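You operate a simulated robot arm through the tools that you are given. There is no shell and no other tool. Be economical: measure what you need, move in short steps, check, and stop when the job is done.

The job below is to be done with a simulated robot arm. You get a single attempt, and the scene is never put back.

JOB
Prime the drum pump with 2 strokes over the drip cup, then zero the meter.
Fine: swing the spout over the drip cup and set the dose dial to 40 ml first; spill nothing.

The check looks at the end state, three seconds after you hand in, the way a careful person would. Anything else that was tipped, shoved, dropped, spilled or broken makes it a failure.

ROBOT AND FRAMES
A 6-joint arm with a two-finger parallel gripper, fixed in place. Base frame: the origin is at the foot of the arm, x ahead of it, y to its left, z up; the work surface is at about z = 800. Units: mm, rad, N and s.
With the tool pointing down near the work surface it reaches from about 240 to 640 mm from the base axis. Its first joint turns from -1.152 to 1.152 rad. Payload 2.7 kg.
The tool frame sits at the grasp point between the pads (the TCP): z along the fingers, y along the line on which they close. The tips reach 23 mm beyond it. The gripper opens to 94 mm. The fingers are 38 mm wide and 10 mm thick; the gripper's body (54 by 96 mm) begins 39 mm behind the TCP.
Orientation is that of the tool frame in the base frame, as [roll, pitch, yaw] about the fixed x, y, z axes, in that order (R = Rz(yaw) Ry(pitch) Rx(roll)). With the fingers straight down and closing along the base's y, the tool's x points along the base's -x, its y along +y and its z along -z.

CONTROLS
- The arm moves only by the tool arm_command. Its argument "commands" is a list of rows, each a list of 2 entries, a list of its own where there are three numbers: the shift along the tool's x, y, z in mm, then the turn, a rotation vector about the tool's x, y, z in rad. In form: [[[x, y, z], [ax, ay, az]], ...]. A call has 1 to 20 rows; each row shifts and turns the commanded pose from where the row before left it, along the tool's axes as they then stand. "hand" is the opening, from 0 (shut) to 1 (fully open), set as the call begins (left out, the last holds). Rows are played at 5 a second. More than 50 mm and 0.15 rad between two rows, or a gripper value outside its range, and nothing of the call is played. Where a pose cannot be reached the arm comes as near as it can. A force on the tool above 50 N (or 10 N above the force at the start of the call, whichever is more), or a blocked arm, ends the call early, and 0.2 s more pass. The fingers move at their own pace (about 45 mm/s each) and stop on an object; they squeeze with about 20 N. The grip force told is the motor's: it shows also when the fingers shut on nothing. Time passes only in rows, and 0.2 s behind the last, so rows that do not move let the fingers close. The reply holds the time, the measured pose of the TCP, the force on the tool along the base axes, the opening and the grip force, in the units named above and with some noise.
- Cameras (640 x 400 px; columns grow to the right, rows downward): "scene" is fixed at [82.7, -437.3, 1406.8]; the picture's right is [0.71, -0.70, 0.00], its down [-0.38, -0.39, -0.84] and it looks along [0.59, 0.60, -0.54] (base axes); focal length 223 px, centre (320, 200). "wrist" rides on the gripper at [-39, 0, -44] in the tool frame; the picture's right is [0.00, -1.00, 0.00], its down [0.97, 0.00, -0.24] and it looks along [0.24, 0.00, 0.97] (tool axes); focal length 218 px, centre (320, 200). There is no depth. A picture from a camera that has moved, and an enlarged one, comes with that camera's place and axes in the base frame and with its lens.
- camera(camera): a new picture of that camera. No time passes.
- enlarge(camera, box): a new picture of the part [left, top, right, bottom] of that camera's present view, enlarged. No time passes.
- finish_job(): hands the job in; it is judged then, once.

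Work in short steps. Places have to be worked out from the pictures, the camera data and where the tool is seen: move nearer, look again, correct. Check each grasp and each placing, and mend what went wrong. You have 120 turns and 84 pictures in all, those below and enlarged ones among them. Open the gripper and draw the arm clear of the work before you hand the job in, unless the task says otherwise; then end with one line.

The tools are called after "Request:" as name(argument=value, ...) on one line, values as JSON. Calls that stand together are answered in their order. arm_command: Moves the arm, as the interface text tells. Its arguments: {"type":"object","properties":{"commands":{"type":"array"},"hand":{"type":"number"}},"required":["commands"]} The other tools are called the same way: camera (camera) takes a picture; enlarge (camera, box) takes an enlarged picture of a part of a camera's view; finish_job () hands the job in.

At the start:

```text
time: 0.0
tool_pos: [341.7, -106.4, 1283.6]
tool_rot: [3.141, 0.002, -3.14]
wrist_force: [-0.1, -0.4, 0.5]
gripper_width: 93.8
finger_force: 0.1
```

scene: 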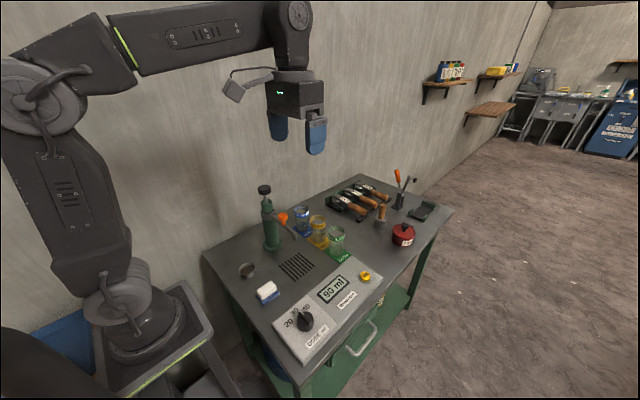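
wrist: 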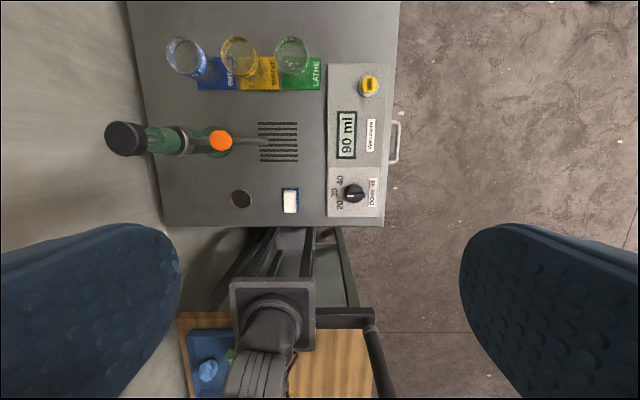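

I start with enlarged views of the pump, cups and the panel to identify things.

Request:
enlarge(camera="scene", box=[220, 170, 380, 270])

Request:
enlarge(camera="wrist", box=[90, 20, 410, 220])

Request:
enlarge(camera="scene", box=[220, 250, 400, 362])

```text
4.00 times, centred on (300, 220) of scene
camera zoom: at [82.7, -437.3, 1406.8], right [0.71, -0.7, 0.0], down [-0.38, -0.39, -0.84], along [0.59, 0.6, -0.54], focal length 891 px, centre (400, 120)
```

zoom: 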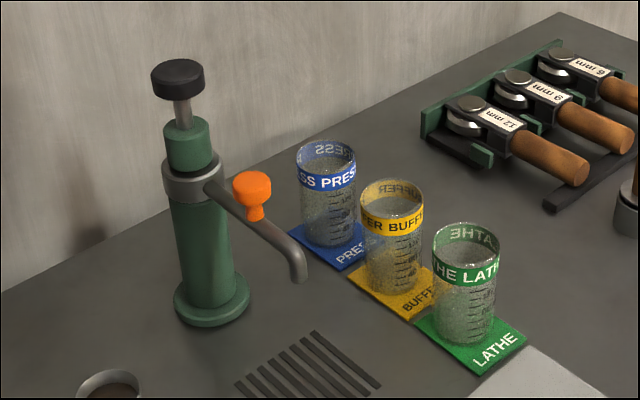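

```text
2.00 times, centred on (250, 120) of wrist
camera zoom: at [381.5, -107.3, 1327.5], right [0.0, -1.0, 0.0], down [-0.97, 0.0, 0.24], along [-0.24, 0.0, -0.97], focal length 436 px, centre (460, 360)
```

zoom: 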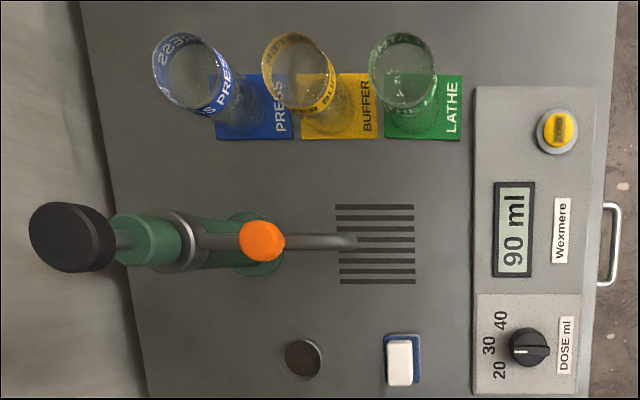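

```text
3.56 times, centred on (310, 306) of scene
camera zoom: at [82.7, -437.3, 1406.8], right [0.71, -0.7, 0.0], down [-0.38, -0.39, -0.84], along [0.59, 0.6, -0.54], focal length 792 px, centre (356, -177)
```

zoom: 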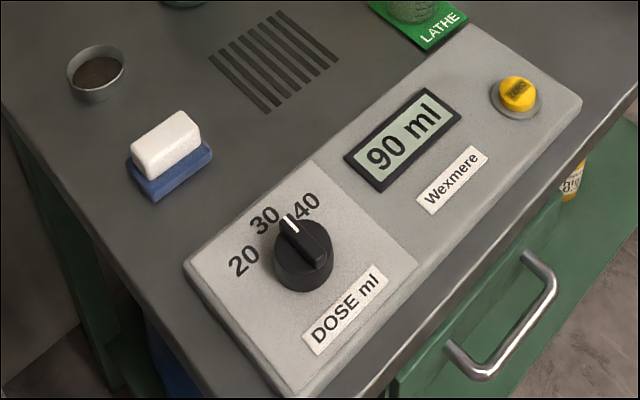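

Estimates: pump axis ≈(391,131), plunger top z≈1058, spout tip ≈(391,-9,923), orange knob ≈(391,42,985), drip cup ≈(258,80). I check what the box hanging on the wrist is, and the dial.

Request:
enlarge(camera="scene", box=[200, 40, 360, 140])

Request:
enlarge(camera="wrist", box=[320, 160, 400, 210])

Request:
enlarge(camera="scene", box=[240, 180, 320, 230])

```text
4.00 times, centred on (280, 90) of scene
camera zoom: at [82.7, -437.3, 1406.8], right [0.71, -0.7, 0.0], down [-0.38, -0.39, -0.84], along [0.59, 0.6, -0.54], focal length 891 px, centre (480, 640)
```

zoom: 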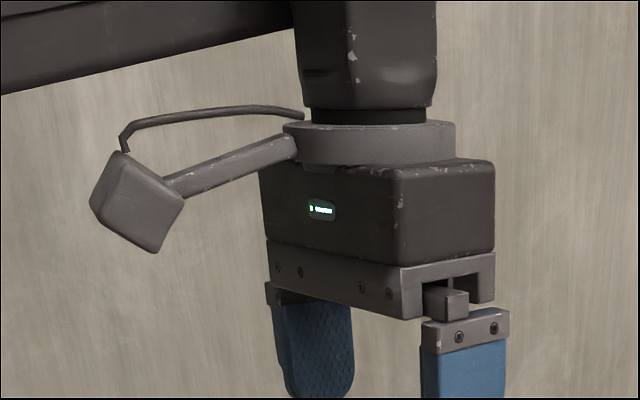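

```text
8.00 times, centred on (360, 185) of wrist
camera zoom: at [381.5, -107.3, 1327.5], right [0.0, -1.0, 0.0], down [-0.97, 0.0, 0.24], along [-0.24, 0.0, -0.97], focal length 1746 px, centre (0, 320)
```

zoom: 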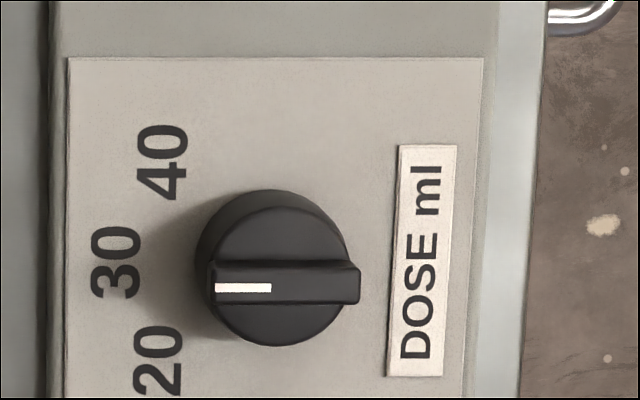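

```text
8.00 times, centred on (280, 205) of scene
camera zoom: at [82.7, -437.3, 1406.8], right [0.71, -0.7, 0.0], down [-0.38, -0.39, -0.84], along [0.59, 0.6, -0.54], focal length 1781 px, centre (640, 160)
```

zoom: 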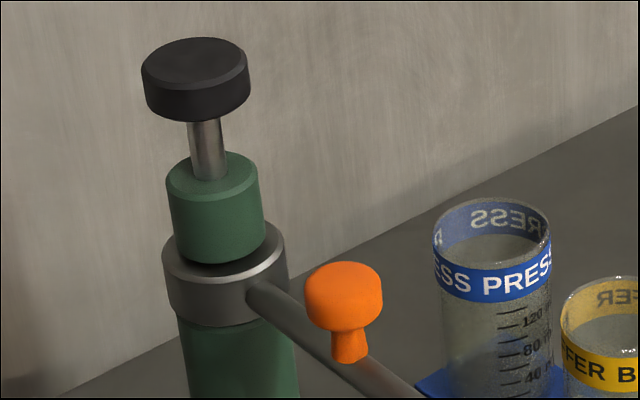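

The dial is at 30 (pointing +y); 40 is about 45° clockwise seen from above. The box on the tool's +x side sits ~100 mm out, so I'll keep tool x pointing away from the pump. Moving above the orange knob, turning so the fingers close tangentially.

Request:
arm_command(commands=[[[-12.3, 37.1, 0], [0, 0, 0]], [[-12.3, 37.1, 0], [0, 0, 0]], [[-12.3, 37.1, 0], [0, 0, 0]], [[-12.3, 37.1, 0], [0, 0, 0]], [[0, 0, 0], [0, 0, -0.1428]], [[0, 0, 0], [0, 0, -0.1428]], [[0, 0, 0], [0, 0, -0.1428]], [[0, 0, 0], [0, 0, -0.1428]], [[0, 0, 0], [0, 0, -0.1428]], [[0, 0, 0], [0, 0, -0.1428]], [[0, 0, 0], [0, 0, -0.1428]], [[0, 0, 0], [0, 0, -0.1428]], [[0, 0, 0], [0, 0, -0.1428]], [[0, 0, 0], [0, 0, -0.1428]], [[0, 0, 0], [0, 0, -0.1428]], [[0, 0, 40], [0, 0, 0]], [[0, 0, 40], [0, 0, 0]], [[0, 0, 40], [0, 0, 0]], [[0, 0, 0], [0, 0, 0]]], hand=1)

Request:
camera(camera="scene")

Request:
camera(camera="wrist")

```text
time: 4.0
tool_pos: [393.7, 42.3, 1164.4]
tool_rot: [-3.14, -0.001, -1.572]
wrist_force: [-1.0, -0.1, -0.4]
gripper_width: 94.0
finger_force: 0.1
```

```text
75 pictures are left
```

scene: 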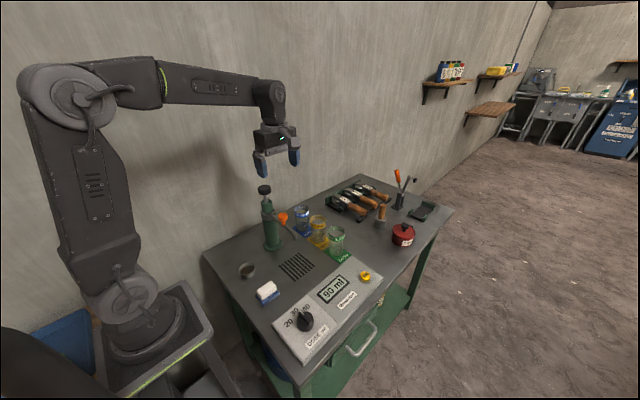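

```text
74 pictures are left
camera wrist: at [393.2, 79.3, 1208.8], right [1.0, 0.0, 0.0], down [0.0, -0.97, 0.24], along [0.0, -0.24, -0.97], focal length 218 px, centre (320, 200)
```

wrist: 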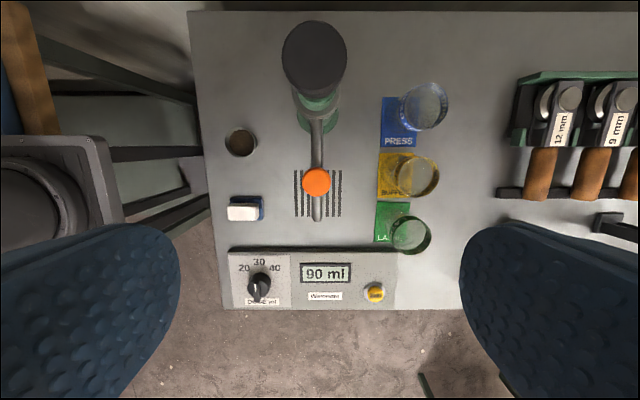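

Knob refined to ≈(389.3,43). Descending onto it with open fingers, then closing.

Request:
arm_command(commands=[[[-0.7, 4.2, 40], [0, 0, 0]], [[0, 0, 40], [0, 0, 0]], [[0, 0, 40], [0, 0, 0]], [[0, 0, 30], [0, 0, 0]], [[0, 0, 22], [0, 0, 0]], [[0, 0, 0], [0, 0, 0]]])

Request:
enlarge(camera="scene", box=[220, 130, 380, 230])

Request:
camera(camera="wrist")

```text
time: 5.4
tool_pos: [387.6, 43.4, 991.0]
tool_rot: [-3.139, 0.0, -1.569]
wrist_force: [-0.3, 0.7, 0.4]
gripper_width: 94.1
finger_force: 0.1
```

```text
4.00 times, centred on (300, 180) of scene
camera zoom: at [82.7, -437.3, 1406.8], right [0.71, -0.7, 0.0], down [-0.38, -0.39, -0.84], along [0.59, 0.6, -0.54], focal length 891 px, centre (400, 280)
```

zoom: 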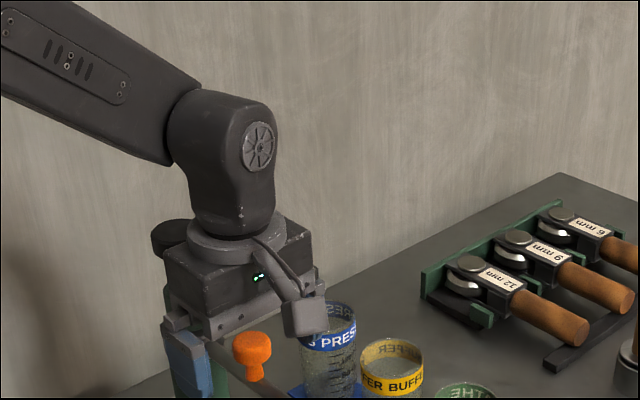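

```text
72 pictures are left
camera wrist: at [387.5, 80.5, 1035.5], right [1.0, 0.0, 0.0], down [0.0, -0.97, 0.24], along [0.0, -0.24, -0.97], focal length 218 px, centre (320, 200)
```

wrist: 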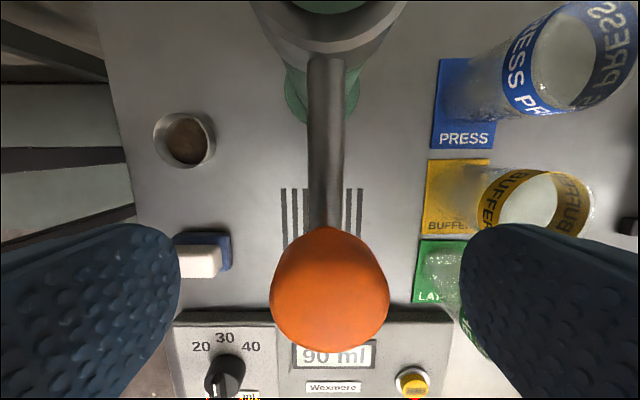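

Knob is centred about 4 mm nearer to the pump than the TCP; small correction, then close.

Request:
arm_command(commands=[[[-3.5, -2, 2], [0, 0, 0]], [[0, 0, 0], [0, 0, 0]]])

Request:
arm_command(commands=[[[0, 0, 0], [0, 0, 0]], [[0, 0, 0], [0, 0, 0]], [[0, 0, 0], [0, 0, 0]], [[0, 0, 0], [0, 0, 0]], [[0, 0, 0], [0, 0, 0]], [[0, 0, 0], [0, 0, 0]]], hand=0.2)

Request:
camera(camera="wrist")

```text
time: 6.0
tool_pos: [389.6, 45.9, 989.6]
tool_rot: [-3.139, 0.001, -1.57]
wrist_force: [0.3, -0.9, 0.3]
gripper_width: 93.7
finger_force: 0.0
```

```text
time: 7.4
tool_pos: [390.2, 46.4, 989.9]
tool_rot: [-3.139, 0.002, -1.57]
wrist_force: [-0.3, 0.1, 0.1]
gripper_width: 29.2
finger_force: 44.7
```

```text
71 pictures are left
camera wrist: at [389.8, 84.3, 1033.8], right [1.0, 0.0, 0.0], down [0.0, -0.97, 0.24], along [0.0, -0.24, -0.97], focal length 218 px, centre (320, 200)
```

wrist: 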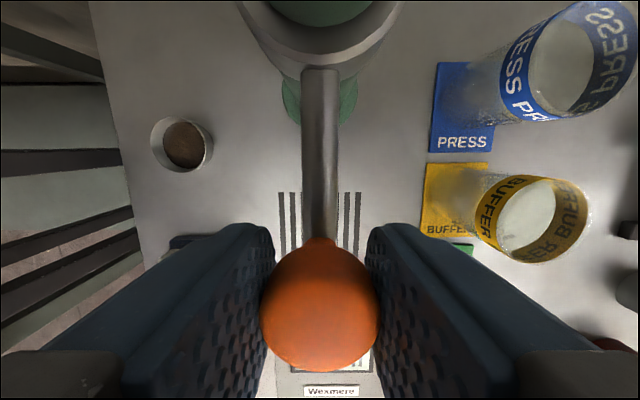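

Gripped (29 mm). Swinging the spout in an arc about the pump axis, half-way first (clockwise from above, toward the drip cup at ≈200°).

Request:
arm_command(commands=[[[-0.44, 8.65, 0], [0, 0, 0.10125]], [[-0.44, 8.65, 0], [0, 0, 0.10125]], [[-0.44, 8.65, 0], [0, 0, 0.10125]], [[-0.44, 8.65, 0], [0, 0, 0.10125]], [[-0.44, 8.65, 0], [0, 0, 0.10125]], [[-0.44, 8.65, 0], [0, 0, 0.10125]]])

Request:
camera(camera="scene")

Request:
camera(camera="wrist")

```text
time: 8.8
tool_pos: [341.0, 62.5, 988.8]
tool_rot: [3.141, 0.0, -2.178]
wrist_force: [-6.0, -9.5, 11.5]
gripper_width: 28.8
finger_force: 45.5
```

```text
70 pictures are left
```

scene: 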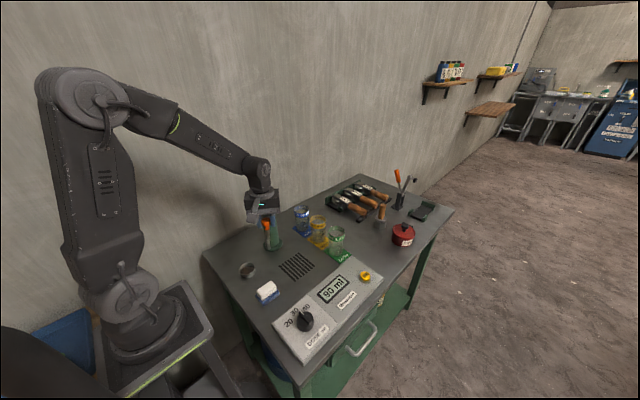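

```text
69 pictures are left
camera wrist: at [362.3, 92.9, 1033.7], right [0.82, -0.57, 0.0], down [-0.55, -0.8, 0.24], along [-0.14, -0.2, -0.97], focal length 218 px, centre (320, 200)
```

wrist: 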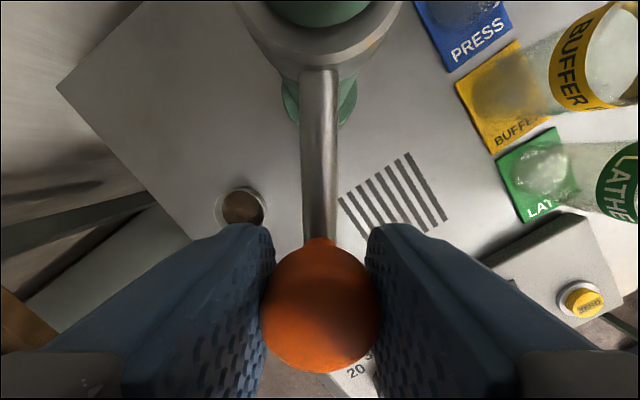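

The spout follows. Completing the swing.

Request:
arm_command(commands=[[[-0.44, 8.65, 0], [0, 0, 0.10125]], [[-0.44, 8.65, 0], [0, 0, 0.10125]], [[-0.44, 8.65, 0], [0, 0, 0.10125]], [[-0.44, 8.65, 0], [0, 0, 0.10125]], [[-0.44, 8.65, 0], [0, 0, 0.10125]], [[-0.44, 8.65, 0], [0, 0, 0.10125]]])

Request:
enlarge(camera="scene", box=[200, 180, 328, 300])

Request:
camera(camera="wrist")

```text
time: 10.2
tool_pos: [307.8, 103.0, 989.1]
tool_rot: [-3.142, 0.0, -2.787]
wrist_force: [-6.7, -1.1, -2.4]
gripper_width: 29.1
finger_force: 44.8
```

```text
3.33 times, centred on (264, 240) of scene
camera zoom: at [82.5, -437.3, 1406.8], right [0.71, -0.7, 0.0], down [-0.38, -0.39, -0.84], along [0.59, 0.6, -0.54], focal length 742 px, centre (507, 67)
```

zoom: 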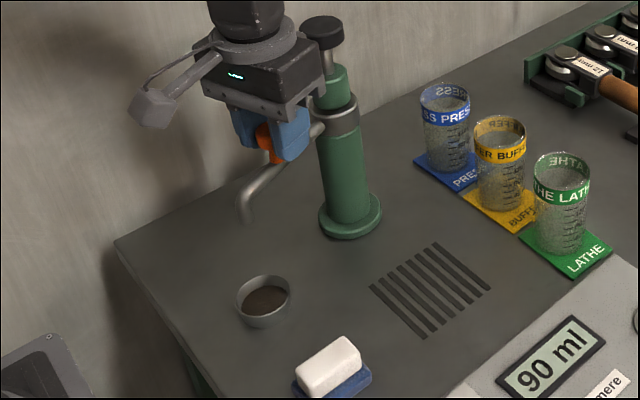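

```text
67 pictures are left
camera wrist: at [344.7, 114.2, 1033.6], right [0.35, -0.94, 0.0], down [-0.91, -0.34, 0.24], along [-0.23, -0.08, -0.97], focal length 218 px, centre (320, 200)
```

wrist: 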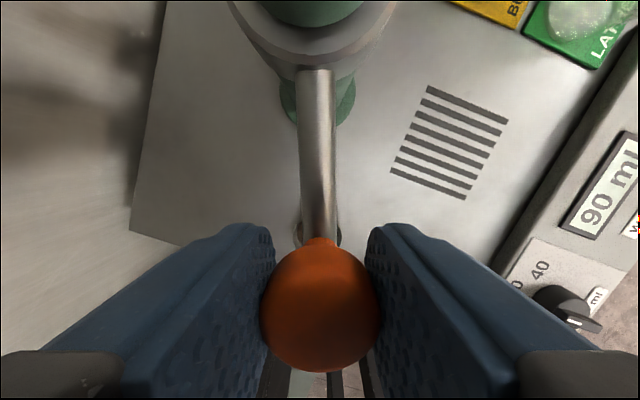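

The spout tip lies over the cup in both views. Releasing and rising to check from above.

Request:
arm_command(commands=[[[0, 0, 0], [0, 0, 0]], [[0, 0, 0], [0, 0, 0]], [[0, 0, 0], [0, 0, 0]], [[0, 0, 0], [0, 0, 0]], [[0, 0, -20], [0, 0, 0]], [[0, 0, -40], [0, 0, 0]], [[0, 0, -40], [0, 0, 0]], [[0, 0, -40], [0, 0, 0]], [[0, 0, -40], [0, 0, 0]], [[0, 0, 0], [0, 0, 0]]], hand=1)

Request:
enlarge(camera="scene", box=[220, 180, 300, 290])

Request:
camera(camera="wrist")

```text
time: 12.4
tool_pos: [308.3, 101.4, 1170.7]
tool_rot: [3.141, 0.001, -2.786]
wrist_force: [0.2, 0.6, 0.6]
gripper_width: 94.1
finger_force: 0.2
```

```text
3.64 times, centred on (260, 235) of scene
camera zoom: at [82.7, -437.3, 1406.8], right [0.71, -0.7, 0.0], down [-0.38, -0.39, -0.84], along [0.59, 0.6, -0.54], focal length 810 px, centre (538, 73)
```

zoom: 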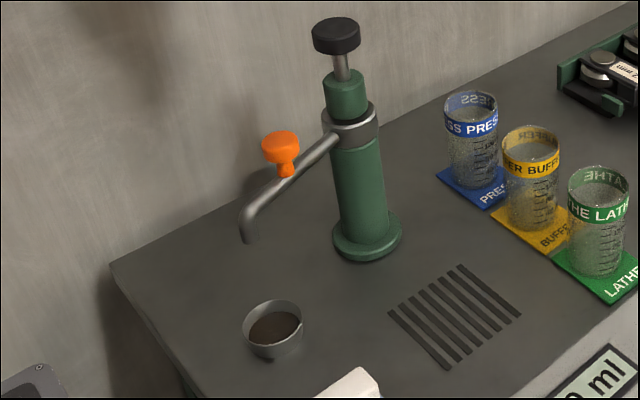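

```text
65 pictures are left
camera wrist: at [345.6, 113.4, 1215.5], right [0.35, -0.94, 0.0], down [-0.91, -0.34, 0.24], along [-0.22, -0.08, -0.97], focal length 218 px, centre (320, 200)
```

wrist: 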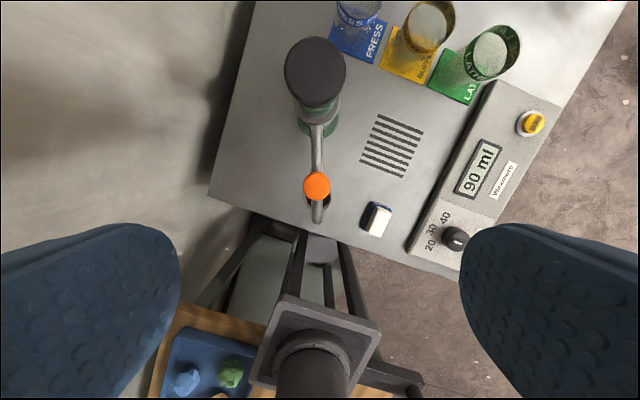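

Request:
enlarge(camera="wrist", box=[270, 150, 366, 240])

```text
4.44 times, centred on (318, 195) of wrist
camera zoom: at [345.6, 113.4, 1215.5], right [0.35, -0.94, 0.0], down [-0.91, -0.34, 0.24], along [-0.22, -0.08, -0.97], focal length 970 px, centre (329, 222)
```

zoom: 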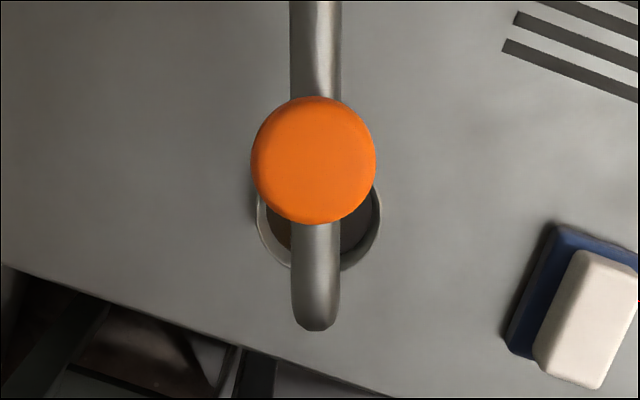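

Spout is well over the cup. Now to the dial ≈(270,-190), turning so the fingers close along x across the dial's bar.

Request:
arm_command(commands=[[[22.8, -43.2, 0], [0, 0, 0]], [[22.8, -43.2, 0], [0, 0, 0]], [[22.8, -43.2, 0], [0, 0, 0]], [[22.8, -43.2, 0], [0, 0, 0]], [[22.8, -43.2, 0], [0, 0, 0]], [[22.8, -43.2, 0], [0, 0, 0]], [[0, 0, 0], [0, 0, -0.135]], [[0, 0, 0], [0, 0, -0.135]], [[0, 0, 0], [0, 0, -0.135]], [[0, 0, 0], [0, 0, -0.135]], [[0, 0, 0], [0, 0, -0.135]], [[0, 0, 0], [0, 0, -0.135]], [[0, 0, 0], [0, 0, -0.135]], [[0, 0, 0], [0, 0, -0.135]], [[0, 0, 0], [0, 0, -0.135]], [[0, 0, 45], [0, 0, 0]], [[0, 0, 45], [0, 0, 0]], [[0, 0, 45], [0, 0, 0]], [[0, 0, 45], [0, 0, 0]], [[0, 0, 0], [0, 0, 0]]])

Request:
camera(camera="wrist")

Request:
camera(camera="scene")

```text
time: 16.6
tool_pos: [272.2, -186.0, 987.6]
tool_rot: [-3.139, 0.0, -1.569]
wrist_force: [-0.1, -0.4, 1.5]
gripper_width: 94.0
finger_force: 0.0
```

```text
63 pictures are left
camera wrist: at [271.5, -148.9, 1032.4], right [1.0, 0.0, 0.0], down [0.0, -0.97, 0.24], along [0.0, -0.24, -0.97], focal length 218 px, centre (320, 200)
```

wrist: 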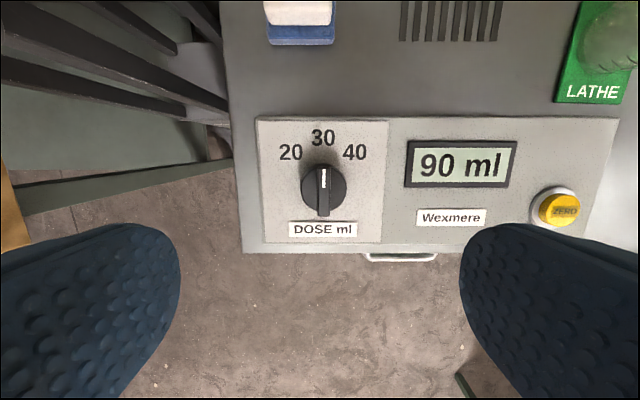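

```text
62 pictures are left
```

scene: 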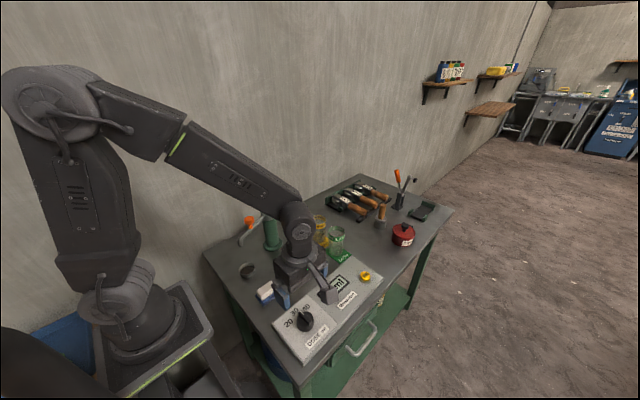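

Descending closer over the dial for a better fix.

Request:
arm_command(commands=[[[0, -2, 40], [0, 0, 0]], [[0, 0, 40], [0, 0, 0]], [[0, 0, 0], [0, 0, 0]]], hand=0.5)

Request:
camera(camera="wrist")

Request:
enlarge(camera="scene", box=[240, 250, 400, 350])

```text
time: 17.4
tool_pos: [273.6, -183.3, 910.4]
tool_rot: [-3.139, 0.001, -1.571]
wrist_force: [0.0, -0.3, -0.5]
gripper_width: 47.0
finger_force: 0.0
```

```text
61 pictures are left
camera wrist: at [273.5, -147.1, 953.2], right [1.0, 0.0, 0.0], down [0.0, -0.97, 0.24], along [0.0, -0.24, -0.97], focal length 218 px, centre (320, 200)
```

wrist: 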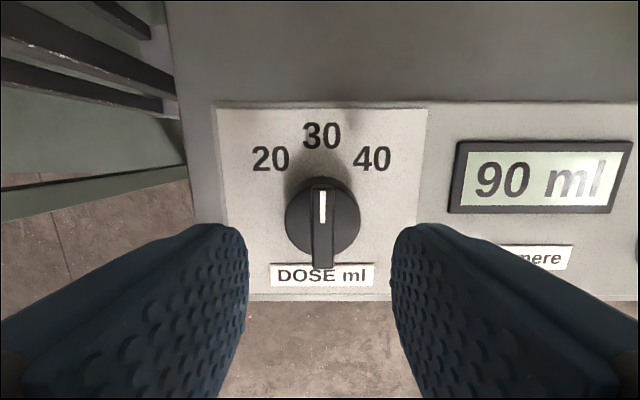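

```text
4.00 times, centred on (320, 300) of scene
camera zoom: at [82.7, -437.3, 1406.8], right [0.71, -0.7, 0.0], down [-0.38, -0.39, -0.84], along [0.59, 0.6, -0.54], focal length 891 px, centre (320, -200)
```

zoom: 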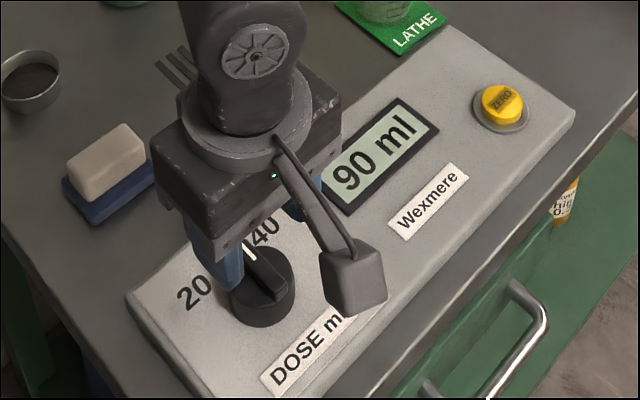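

Dial centre ≈(274.5,-188.5), bar top ≈845. Lowering and checking.

Request:
arm_command(commands=[[[5, -0.8, 20], [0, 0, 0]], [[0, 0, 20], [0, 0, 0]], [[0, 0, 5], [0, 0, 0]], [[0, 0, 0], [0, 0, 0]]])

Request:
camera(camera="wrist")

Request:
enlarge(camera="scene", box=[260, 280, 340, 340])

```text
time: 18.4
tool_pos: [275.7, -191.2, 864.5]
tool_rot: [-3.139, -0.001, -1.571]
wrist_force: [0.6, 0.1, 0.0]
gripper_width: 47.0
finger_force: 0.1
```

```text
59 pictures are left
camera wrist: at [274.7, -154.4, 908.4], right [1.0, 0.0, 0.0], down [0.0, -0.97, 0.24], along [0.0, -0.24, -0.97], focal length 218 px, centre (320, 200)
```

wrist: 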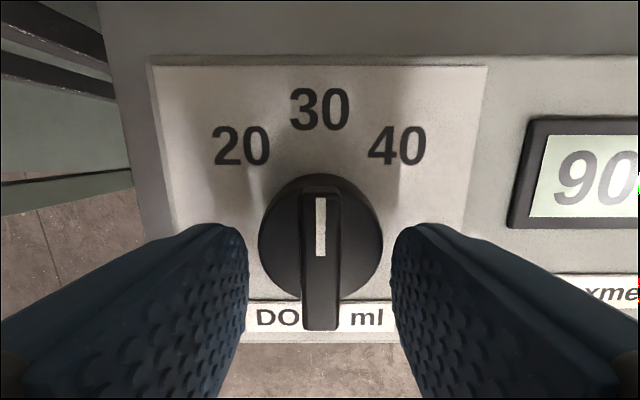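

```text
6.67 times, centred on (300, 310) of scene
camera zoom: at [82.7, -437.3, 1406.8], right [0.71, -0.7, 0.0], down [-0.38, -0.39, -0.84], along [0.59, 0.6, -0.54], focal length 1484 px, centre (453, -533)
```

zoom: 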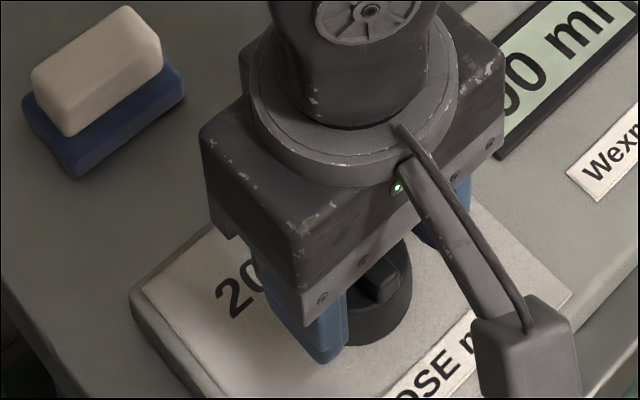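

Aligned with the bar. Lower 6 mm more, watching force, then close.

Request:
arm_command(commands=[[[0, 0, 3], [0, 0, 0]], [[0, 0, 3], [0, 0, 0]], [[0, 0, 0], [0, 0, 0]]])

Request:
arm_command(commands=[[[0, 0, 0], [0, 0, 0]], [[0, 0, 0], [0, 0, 0]], [[0, 0, 0], [0, 0, 0]], [[0, 0, 0], [0, 0, 0]]], hand=0)

Request:
camera(camera="wrist")

```text
time: 19.2
tool_pos: [273.6, -192.5, 856.8]
tool_rot: [-3.138, 0.001, -1.569]
wrist_force: [-0.9, -0.2, -0.4]
gripper_width: 46.9
finger_force: 0.0
```

```text
time: 20.2
tool_pos: [274.8, -192.2, 857.4]
tool_rot: [-3.139, -0.001, -1.57]
wrist_force: [6.3, -2.1, -4.2]
gripper_width: 41.8
finger_force: 44.7
```

```text
57 pictures are left
camera wrist: at [274.7, -155.1, 902.1], right [1.0, 0.0, 0.0], down [0.0, -0.97, 0.24], along [0.0, -0.24, -0.97], focal length 218 px, centre (320, 200)
```

wrist: 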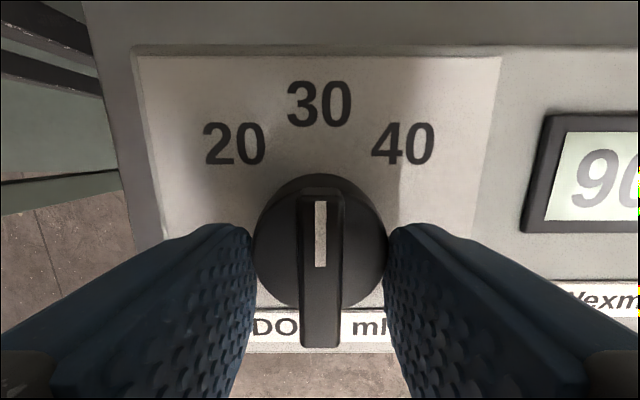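

The fingers have taken the dial's round body (42 mm), not the bar. Open, shift 4 mm toward the centre, rise 6 mm and close again on the bar.

Request:
arm_command(commands=[[[0, 0, 0], [0, 0, 0]], [[-4, 0, -6], [0, 0, 0]], [[0, 0, 0], [0, 0, 0]]], hand=0.6)

Request:
arm_command(commands=[[[0, 0, 0], [0, 0, 0]], [[0, 0, 0], [0, 0, 0]], [[0, 0, 0], [0, 0, 0]], [[0, 0, 0], [0, 0, 0]], [[0, 0, 0], [0, 0, 0]]], hand=0)

Request:
camera(camera="wrist")

```text
time: 21.0
tool_pos: [274.3, -187.8, 862.6]
tool_rot: [3.14, 0.001, -1.571]
wrist_force: [-0.4, -0.1, -0.8]
gripper_width: 56.5
finger_force: 0.1
```

```text
time: 22.2
tool_pos: [275.0, -188.3, 864.4]
tool_rot: [-3.14, -0.001, -1.57]
wrist_force: [1.2, 1.0, -0.6]
gripper_width: 41.1
finger_force: 44.6
```

```text
56 pictures are left
camera wrist: at [274.8, -151.2, 907.9], right [1.0, 0.0, 0.0], down [0.0, -0.97, 0.24], along [0.0, -0.24, -0.97], focal length 218 px, centre (320, 200)
```

wrist: 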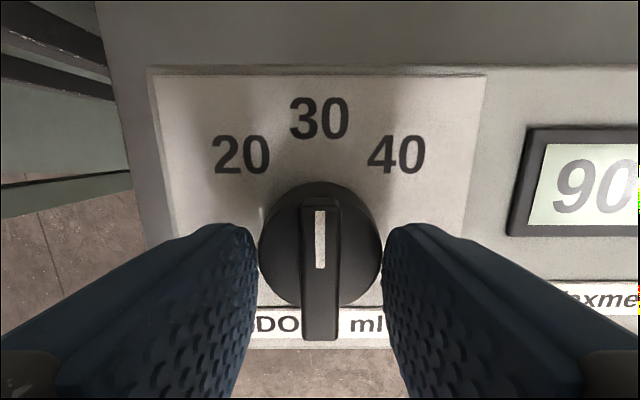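

Still the body; its top is above 841. Rise 8 mm more and try again.

Request:
arm_command(commands=[[[0, 0, 0], [0, 0, 0]], [[0, 0, -8], [0, 0, 0]], [[0, 0, 0], [0, 0, 0]]], hand=0.6)

Request:
arm_command(commands=[[[0, 0, 0], [0, 0, 0]], [[0, 0, 0], [0, 0, 0]], [[0, 0, 0], [0, 0, 0]], [[0, 0, 0], [0, 0, 0]], [[0, 0, 0], [0, 0, 0]], [[0, 0, 0], [0, 0, 0]]], hand=0)

Request:
camera(camera="wrist")

```text
time: 23.0
tool_pos: [273.4, -187.3, 871.0]
tool_rot: [-3.139, -0.001, -1.57]
wrist_force: [-0.5, 0.1, -0.2]
gripper_width: 56.5
finger_force: 0.0
```

```text
time: 24.4
tool_pos: [275.2, -189.6, 871.1]
tool_rot: [-3.14, 0.001, -1.572]
wrist_force: [4.1, 1.4, -0.8]
gripper_width: 10.9
finger_force: 45.6
```

```text
55 pictures are left
camera wrist: at [274.8, -151.2, 915.8], right [1.0, 0.0, 0.0], down [0.0, -0.97, 0.24], along [0.0, -0.24, -0.97], focal length 218 px, centre (320, 200)
```

wrist: 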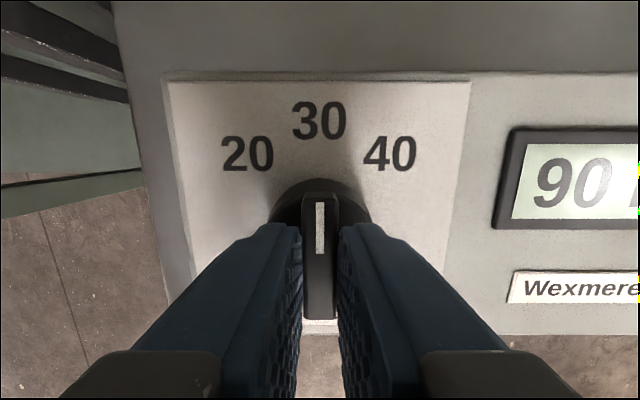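

Now it holds the bar (10.9 mm). Turning ~0.84 rad clockwise toward 40.

Request:
arm_command(commands=[[[0, 0, 0], [0, 0, 0.105]], [[0, 0, 0], [0, 0, 0.105]], [[0, 0, 0], [0, 0, 0.105]], [[0, 0, 0], [0, 0, 0.105]], [[0, 0, 0], [0, 0, 0.105]], [[0, 0, 0], [0, 0, 0.105]], [[0, 0, 0], [0, 0, 0.105]], [[0, 0, 0], [0, 0, 0.105]], [[0, 0, 0], [0, 0, 0]]])

Request:
camera(camera="wrist")

```text
time: 26.4
tool_pos: [272.0, -186.8, 871.0]
tool_rot: [3.136, -0.002, -2.409]
wrist_force: [-10.8, 36.4, 18.4]
gripper_width: 10.8
finger_force: 45.3
```

```text
54 pictures are left
camera wrist: at [301.5, -163.3, 915.6], right [0.67, -0.74, -0.01], down [-0.72, -0.65, 0.24], along [-0.18, -0.16, -0.97], focal length 218 px, centre (320, 200)
```

wrist: 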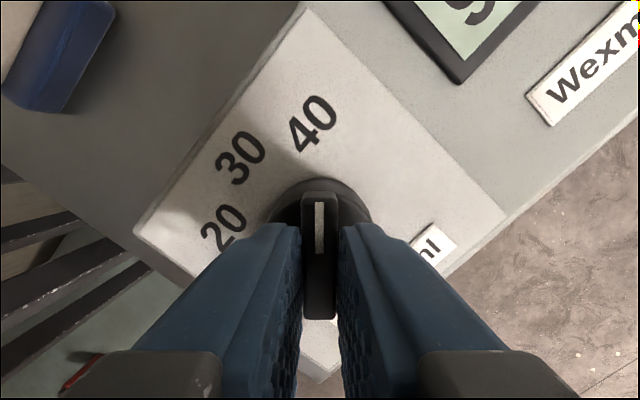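

Pointer appears near 40. Releasing and rising to look.

Request:
arm_command(commands=[[[0, 0, 0], [0, 0, 0]], [[0, 0, 0], [0, 0, 0]], [[0, 0, 0], [0, 0, 0]], [[0, 0, -30], [0, 0, 0]], [[0, 0, -40], [0, 0, 0]], [[0, 0, 0], [0, 0, 0]]], hand=0.6)

Request:
enlarge(camera="wrist", box=[200, 80, 440, 280])

```text
time: 27.8
tool_pos: [273.2, -190.9, 942.1]
tool_rot: [-3.14, 0.002, -2.411]
wrist_force: [0.1, -0.7, 0.1]
gripper_width: 56.2
finger_force: 0.1
```

```text
2.00 times, centred on (320, 180) of wrist
camera zoom: at [302.5, -166.0, 986.7], right [0.67, -0.75, 0.0], down [-0.72, -0.65, 0.24], along [-0.18, -0.16, -0.97], focal length 436 px, centre (320, 240)
```

zoom: 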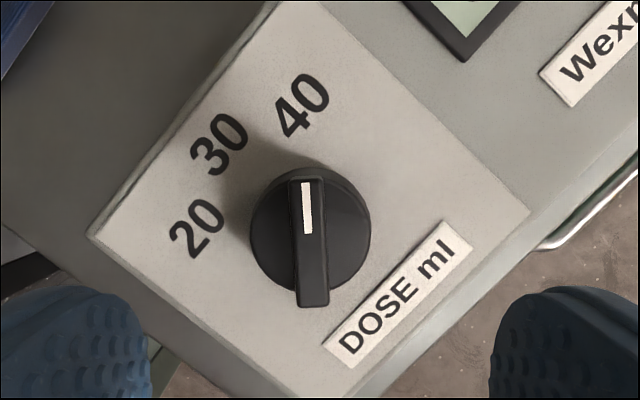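

Pointer direction matches the "40" mark (both ≈5° left of the tool's axis). Next, over the plunger at ≈(389.7,131.8) with fingers closed.

Request:
arm_command(commands=[[[0, 0, -46], [0, 0, 0]], [[0, 0, -46], [0, 0, 0]], [[0, 0, -46], [0, 0, 0]], [[0, 0, -46], [0, 0, 0]], [[0, 0, -46], [0, 0, 0]], [[-43.1, 23.2, 0], [0, 0, 0]], [[-43.1, 23.2, 0], [0, 0, 0]], [[-43.1, 23.2, 0], [0, 0, 0]], [[-43.1, 23.2, 0], [0, 0, 0]], [[-43.1, 23.2, 0], [0, 0, 0]], [[-43.1, 23.2, 0], [0, 0, 0]], [[-43.1, 23.2, 0], [0, 0, 0]], [[0, 0, 0], [0, 0, 0]]], hand=0)

Request:
camera(camera="wrist")

Request:
enlarge(camera="scene", box=[220, 240, 420, 365])

```text
time: 30.6
tool_pos: [393.0, 133.9, 1170.8]
tool_rot: [3.141, 0.001, -2.412]
wrist_force: [-0.3, -0.4, -0.3]
gripper_width: 0.0
finger_force: 19.5
```

```text
52 pictures are left
camera wrist: at [420.7, 158.0, 1216.6], right [0.67, -0.75, 0.0], down [-0.72, -0.65, 0.24], along [-0.18, -0.16, -0.97], focal length 218 px, centre (320, 200)
```

wrist: 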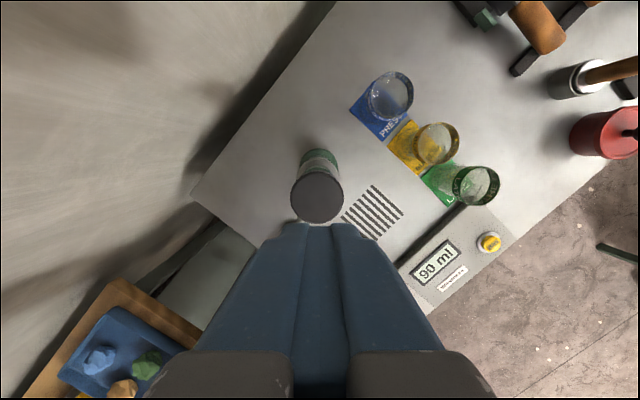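

```text
3.20 times, centred on (320, 302) of scene
camera zoom: at [82.7, -437.3, 1406.8], right [0.72, -0.7, 0.0], down [-0.38, -0.39, -0.84], along [0.59, 0.6, -0.54], focal length 712 px, centre (320, -128)
```

zoom: 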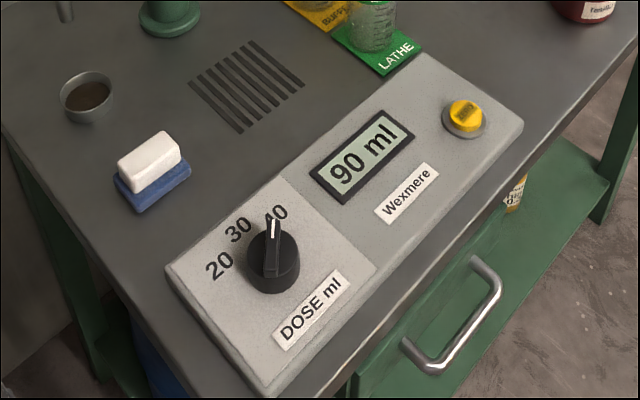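

Dial reads 40 in the scene view as well. Lowering to just above the plunger knob, then press in small steps.

Request:
arm_command(commands=[[[1.5, 1, 30], [0, 0, 0]], [[0, 0, 30], [0, 0, 0]], [[0, 0, 18], [0, 0, 0]], [[0, 0, 0], [0, 0, 0]]])

Request:
enlarge(camera="scene", box=[220, 160, 320, 240])

```text
time: 31.6
tool_pos: [388.4, 133.1, 1093.3]
tool_rot: [3.141, 0.003, -2.413]
wrist_force: [0.1, 0.1, -0.2]
gripper_width: 0.0
finger_force: 20.4
```

```text
5.00 times, centred on (270, 200) of scene
camera zoom: at [82.7, -437.3, 1406.8], right [0.71, -0.7, 0.0], down [-0.38, -0.39, -0.84], along [0.59, 0.6, -0.54], focal length 1113 px, centre (570, 200)
```

zoom: 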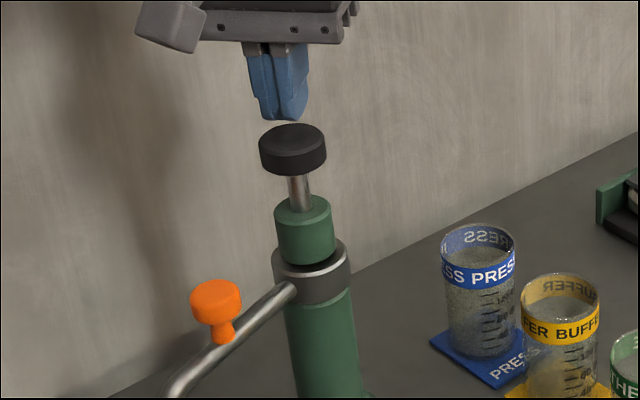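

Roughly centred (≈3 mm to correct). Pressing slowly.

Request:
arm_command(commands=[[[0, -2.8, 5], [0, 0, 0]], [[0, 0, 5], [0, 0, 0]], [[0, 0, 4], [0, 0, 0]], [[0, 0, 4], [0, 0, 0]], [[0, 0, 4], [0, 0, 0]], [[0, 0, 4], [0, 0, 0]]])

Request:
enlarge(camera="scene", box=[220, 160, 320, 240])

```text
time: 33.0
tool_pos: [391.1, 131.6, 1068.9]
tool_rot: [-3.14, 0.002, -2.411]
wrist_force: [0.0, -2.4, 3.7]
gripper_width: 0.1
finger_force: 19.9
```

```text
5.00 times, centred on (270, 200) of scene
camera zoom: at [82.6, -437.4, 1406.8], right [0.71, -0.7, 0.0], down [-0.38, -0.39, -0.84], along [0.59, 0.6, -0.54], focal length 1113 px, centre (570, 200)
```

zoom: 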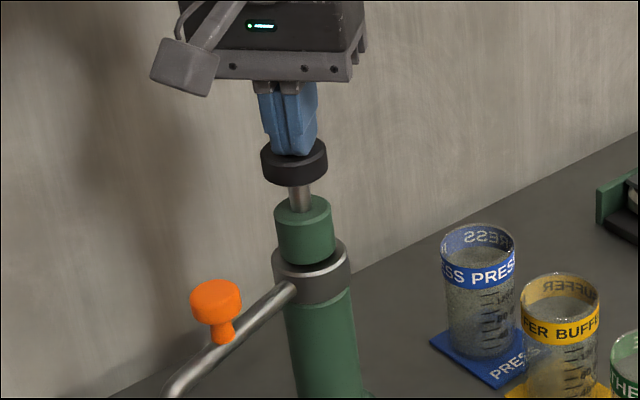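

The plunger moves with ~4 N. Continuing down to the stop.

Request:
arm_command(commands=[[[0, 0, 4], [0, 0, 0]], [[0, 0, 4], [0, 0, 0]], [[0, 0, 4], [0, 0, 0]], [[0, 0, 4], [0, 0, 0]], [[0, 0, 3], [0, 0, 0]], [[0, 0, 3], [0, 0, 0]]])

Request:
enlarge(camera="scene", box=[220, 160, 320, 240])

```text
time: 34.4
tool_pos: [390.5, 131.4, 1050.4]
tool_rot: [-3.138, 0.008, -2.411]
wrist_force: [-9.7, -0.9, 45.0]
gripper_width: 0.0
finger_force: 20.0
```

```text
5.00 times, centred on (270, 200) of scene
camera zoom: at [81.8, -437.5, 1406.8], right [0.71, -0.7, 0.0], down [-0.38, -0.39, -0.84], along [0.59, 0.6, -0.54], focal length 1113 px, centre (570, 200)
```

zoom: 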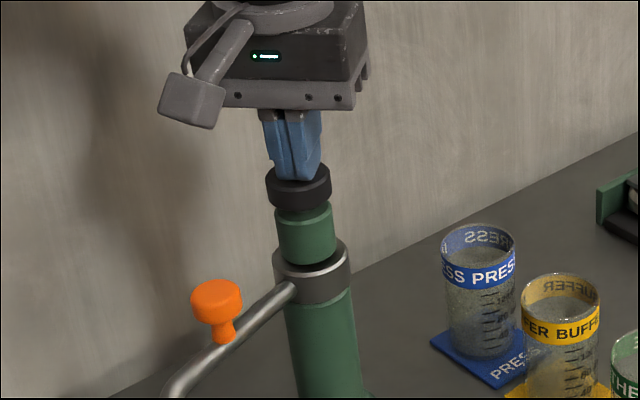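

Bottomed (45 N). Rising to see whether the plunger returns by itself.

Request:
arm_command(commands=[[[0, 0, -6], [0, 0, 0]], [[0, 0, -10], [0, 0, 0]], [[0, 0, -10], [0, 0, 0]], [[0, 0, -12], [0, 0, 0]], [[0, 0, -12], [0, 0, 0]], [[0, 0, 0], [0, 0, 0]], [[0, 0, 0], [0, 0, 0]]])

Request:
enlarge(camera="scene", box=[210, 160, 330, 290])

Request:
enlarge(camera="scene", box=[220, 240, 420, 365])

```text
time: 36.0
tool_pos: [389.5, 132.3, 1096.7]
tool_rot: [3.141, 0.002, -2.41]
wrist_force: [0.0, -0.7, 0.0]
gripper_width: 0.2
finger_force: 19.7
```

```text
3.08 times, centred on (270, 225) of scene
camera zoom: at [82.7, -437.3, 1406.8], right [0.71, -0.7, 0.0], down [-0.38, -0.39, -0.84], along [0.59, 0.6, -0.54], focal length 685 px, centre (474, 123)
```

zoom: 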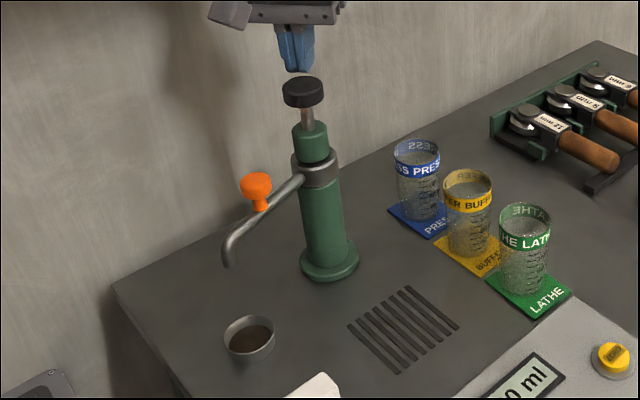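

```text
3.20 times, centred on (320, 302) of scene
camera zoom: at [82.7, -437.3, 1406.8], right [0.71, -0.7, 0.0], down [-0.38, -0.39, -0.84], along [0.59, 0.6, -0.54], focal length 712 px, centre (320, -128)
```

zoom: 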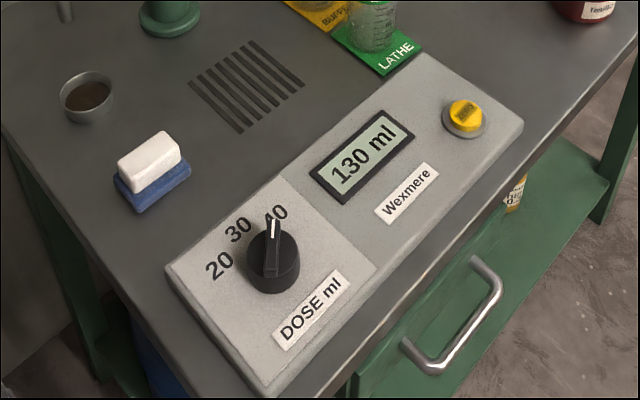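

The plunger springs back and the meter went 90→130: one stroke of 40 ml. Second stroke, the same way.

Request:
arm_command(commands=[[[0, 0, 8], [0, 0, 0]], [[0, 0, 8], [0, 0, 0]], [[0, 0, 8], [0, 0, 0]], [[0, 0, 6], [0, 0, 0]], [[0, 0, 5], [0, 0, 0]], [[0, 0, 5], [0, 0, 0]], [[0, 0, 4], [0, 0, 0]], [[0, 0, 3], [0, 0, 0]], [[0, 0, 3], [0, 0, 0]]])

Request:
arm_command(commands=[[[0, 0, -6], [0, 0, 0]], [[0, 0, -10], [0, 0, 0]], [[0, 0, -10], [0, 0, 0]], [[0, 0, -12], [0, 0, 0]], [[0, 0, -12], [0, 0, 0]], [[0, 0, -20], [0, 0, 0]], [[0, 0, 0], [0, 0, 0]]])

Request:
camera(camera="scene")

Request:
enlarge(camera="scene", box=[220, 240, 420, 365])

```text
time: 38.2
tool_pos: [390.5, 130.5, 1051.7]
tool_rot: [-3.134, 0.009, -2.412]
wrist_force: [-5.7, -1.3, 11.6]
gripper_width: 0.3
finger_force: 19.7
stopped in row 9: the force on the tool passed its limit (the readings are from after the stop); the commanded pose is now the measured one
```

```text
time: 39.8
tool_pos: [389.5, 130.8, 1119.6]
tool_rot: [-3.135, 0.007, -2.409]
wrist_force: [-1.3, 0.0, -0.9]
gripper_width: 0.0
finger_force: 20.1
```

```text
45 pictures are left
```

scene: 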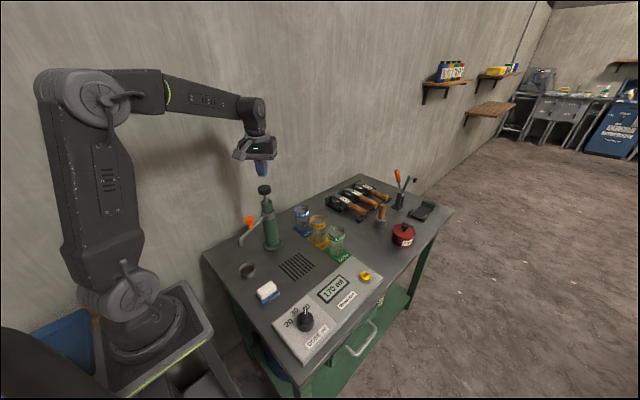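

```text
3.20 times, centred on (320, 302) of scene
camera zoom: at [82.7, -437.3, 1406.8], right [0.71, -0.7, 0.0], down [-0.38, -0.39, -0.84], along [0.59, 0.6, -0.54], focal length 712 px, centre (320, -128)
```

zoom: 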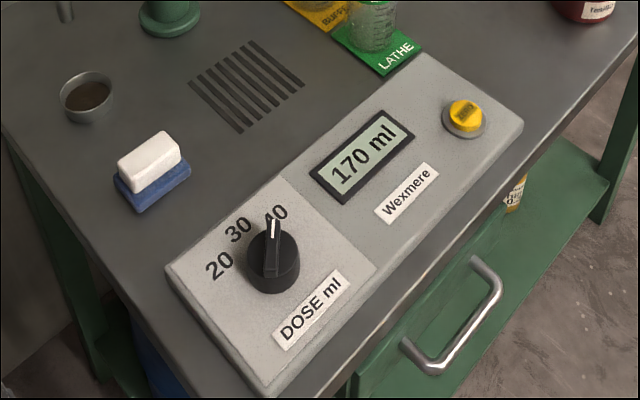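

Meter at 170: two strokes of 40 ml done, plunger back up. Now to the ZERO button ≈(505,-210.7).

Request:
arm_command(commands=[[[0, 0, -40], [0, 0, 0]], [[17.7, -41.4, 0], [0, 0, 0]], [[17.7, -41.4, 0], [0, 0, 0]], [[17.7, -41.4, 0], [0, 0, 0]], [[17.7, -41.4, 0], [0, 0, 0]], [[17.7, -41.4, 0], [0, 0, 0]], [[17.7, -41.4, 0], [0, 0, 0]], [[17.7, -41.4, 0], [0, 0, 0]], [[17.7, -41.4, 0], [0, 0, 0]], [[0, 0, 45], [0, 0, 0]], [[0, 0, 45], [0, 0, 0]], [[0, 0, 45], [0, 0, 0]], [[0, 0, 45], [0, 0, 0]], [[0, 0, 0], [0, 0, 0]]])

Request:
camera(camera="wrist")

Request:
camera(camera="scene")

```text
time: 42.8
tool_pos: [509.3, -208.0, 980.4]
tool_rot: [-3.135, 0.01, -2.409]
wrist_force: [-0.4, 1.1, 0.0]
gripper_width: 0.0
finger_force: 19.9
```

```text
43 pictures are left
camera wrist: at [537.9, -184.3, 1025.4], right [0.67, -0.74, 0.01], down [-0.73, -0.65, 0.23], along [-0.17, -0.16, -0.97], focal length 218 px, centre (320, 200)
```

wrist: 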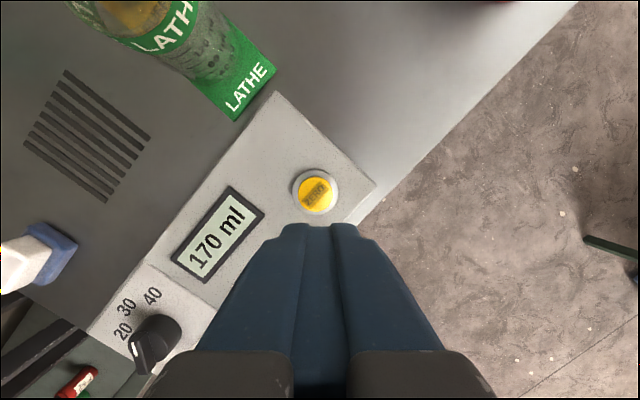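

```text
42 pictures are left
```

scene: 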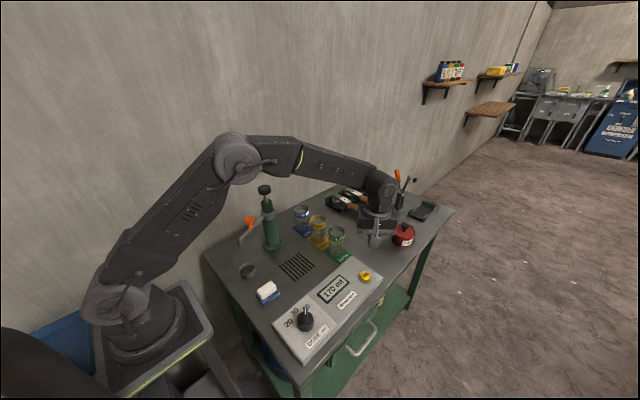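

Button centre ≈(505,-210). Lowering to just above it.

Request:
arm_command(commands=[[[3.3, 0.5, 40], [0, 0, 0]], [[0, 0, 40], [0, 0, 0]], [[0, 0, 25], [0, 0, 0]], [[0, 0, 0], [0, 0, 0]]])

Request:
enlarge(camera="scene", box=[310, 220, 420, 310])

Request:
camera(camera="wrist")

```text
time: 43.8
tool_pos: [507.0, -213.1, 876.8]
tool_rot: [-3.136, 0.009, -2.409]
wrist_force: [0.4, 0.1, -0.9]
gripper_width: 0.0
finger_force: 19.5
```

```text
4.44 times, centred on (365, 265) of scene
camera zoom: at [82.7, -437.3, 1406.8], right [0.71, -0.7, 0.0], down [-0.38, -0.39, -0.84], along [0.59, 0.6, -0.54], focal length 990 px, centre (120, -89)
```

zoom: 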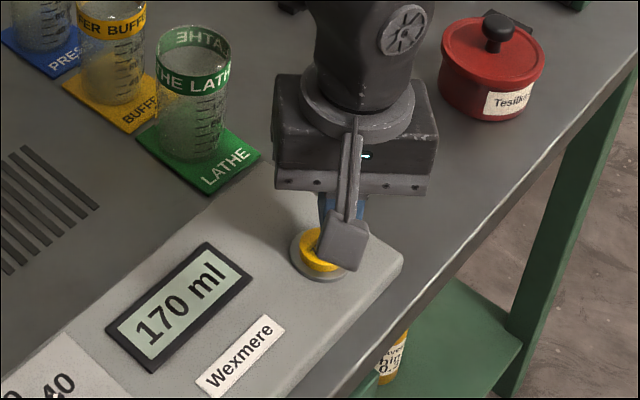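

```text
40 pictures are left
camera wrist: at [536.2, -188.2, 922.2], right [0.67, -0.74, 0.01], down [-0.73, -0.65, 0.23], along [-0.17, -0.16, -0.97], focal length 218 px, centre (320, 200)
```

wrist: 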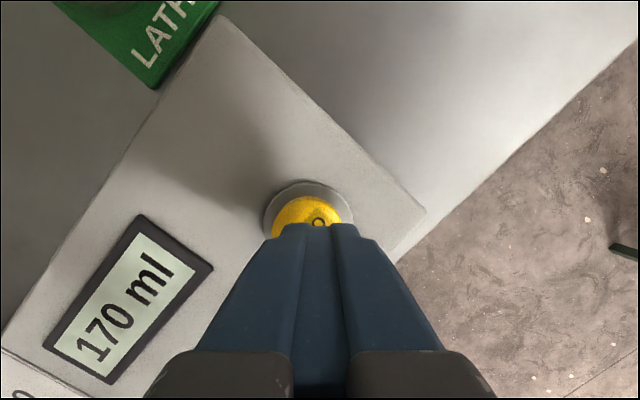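

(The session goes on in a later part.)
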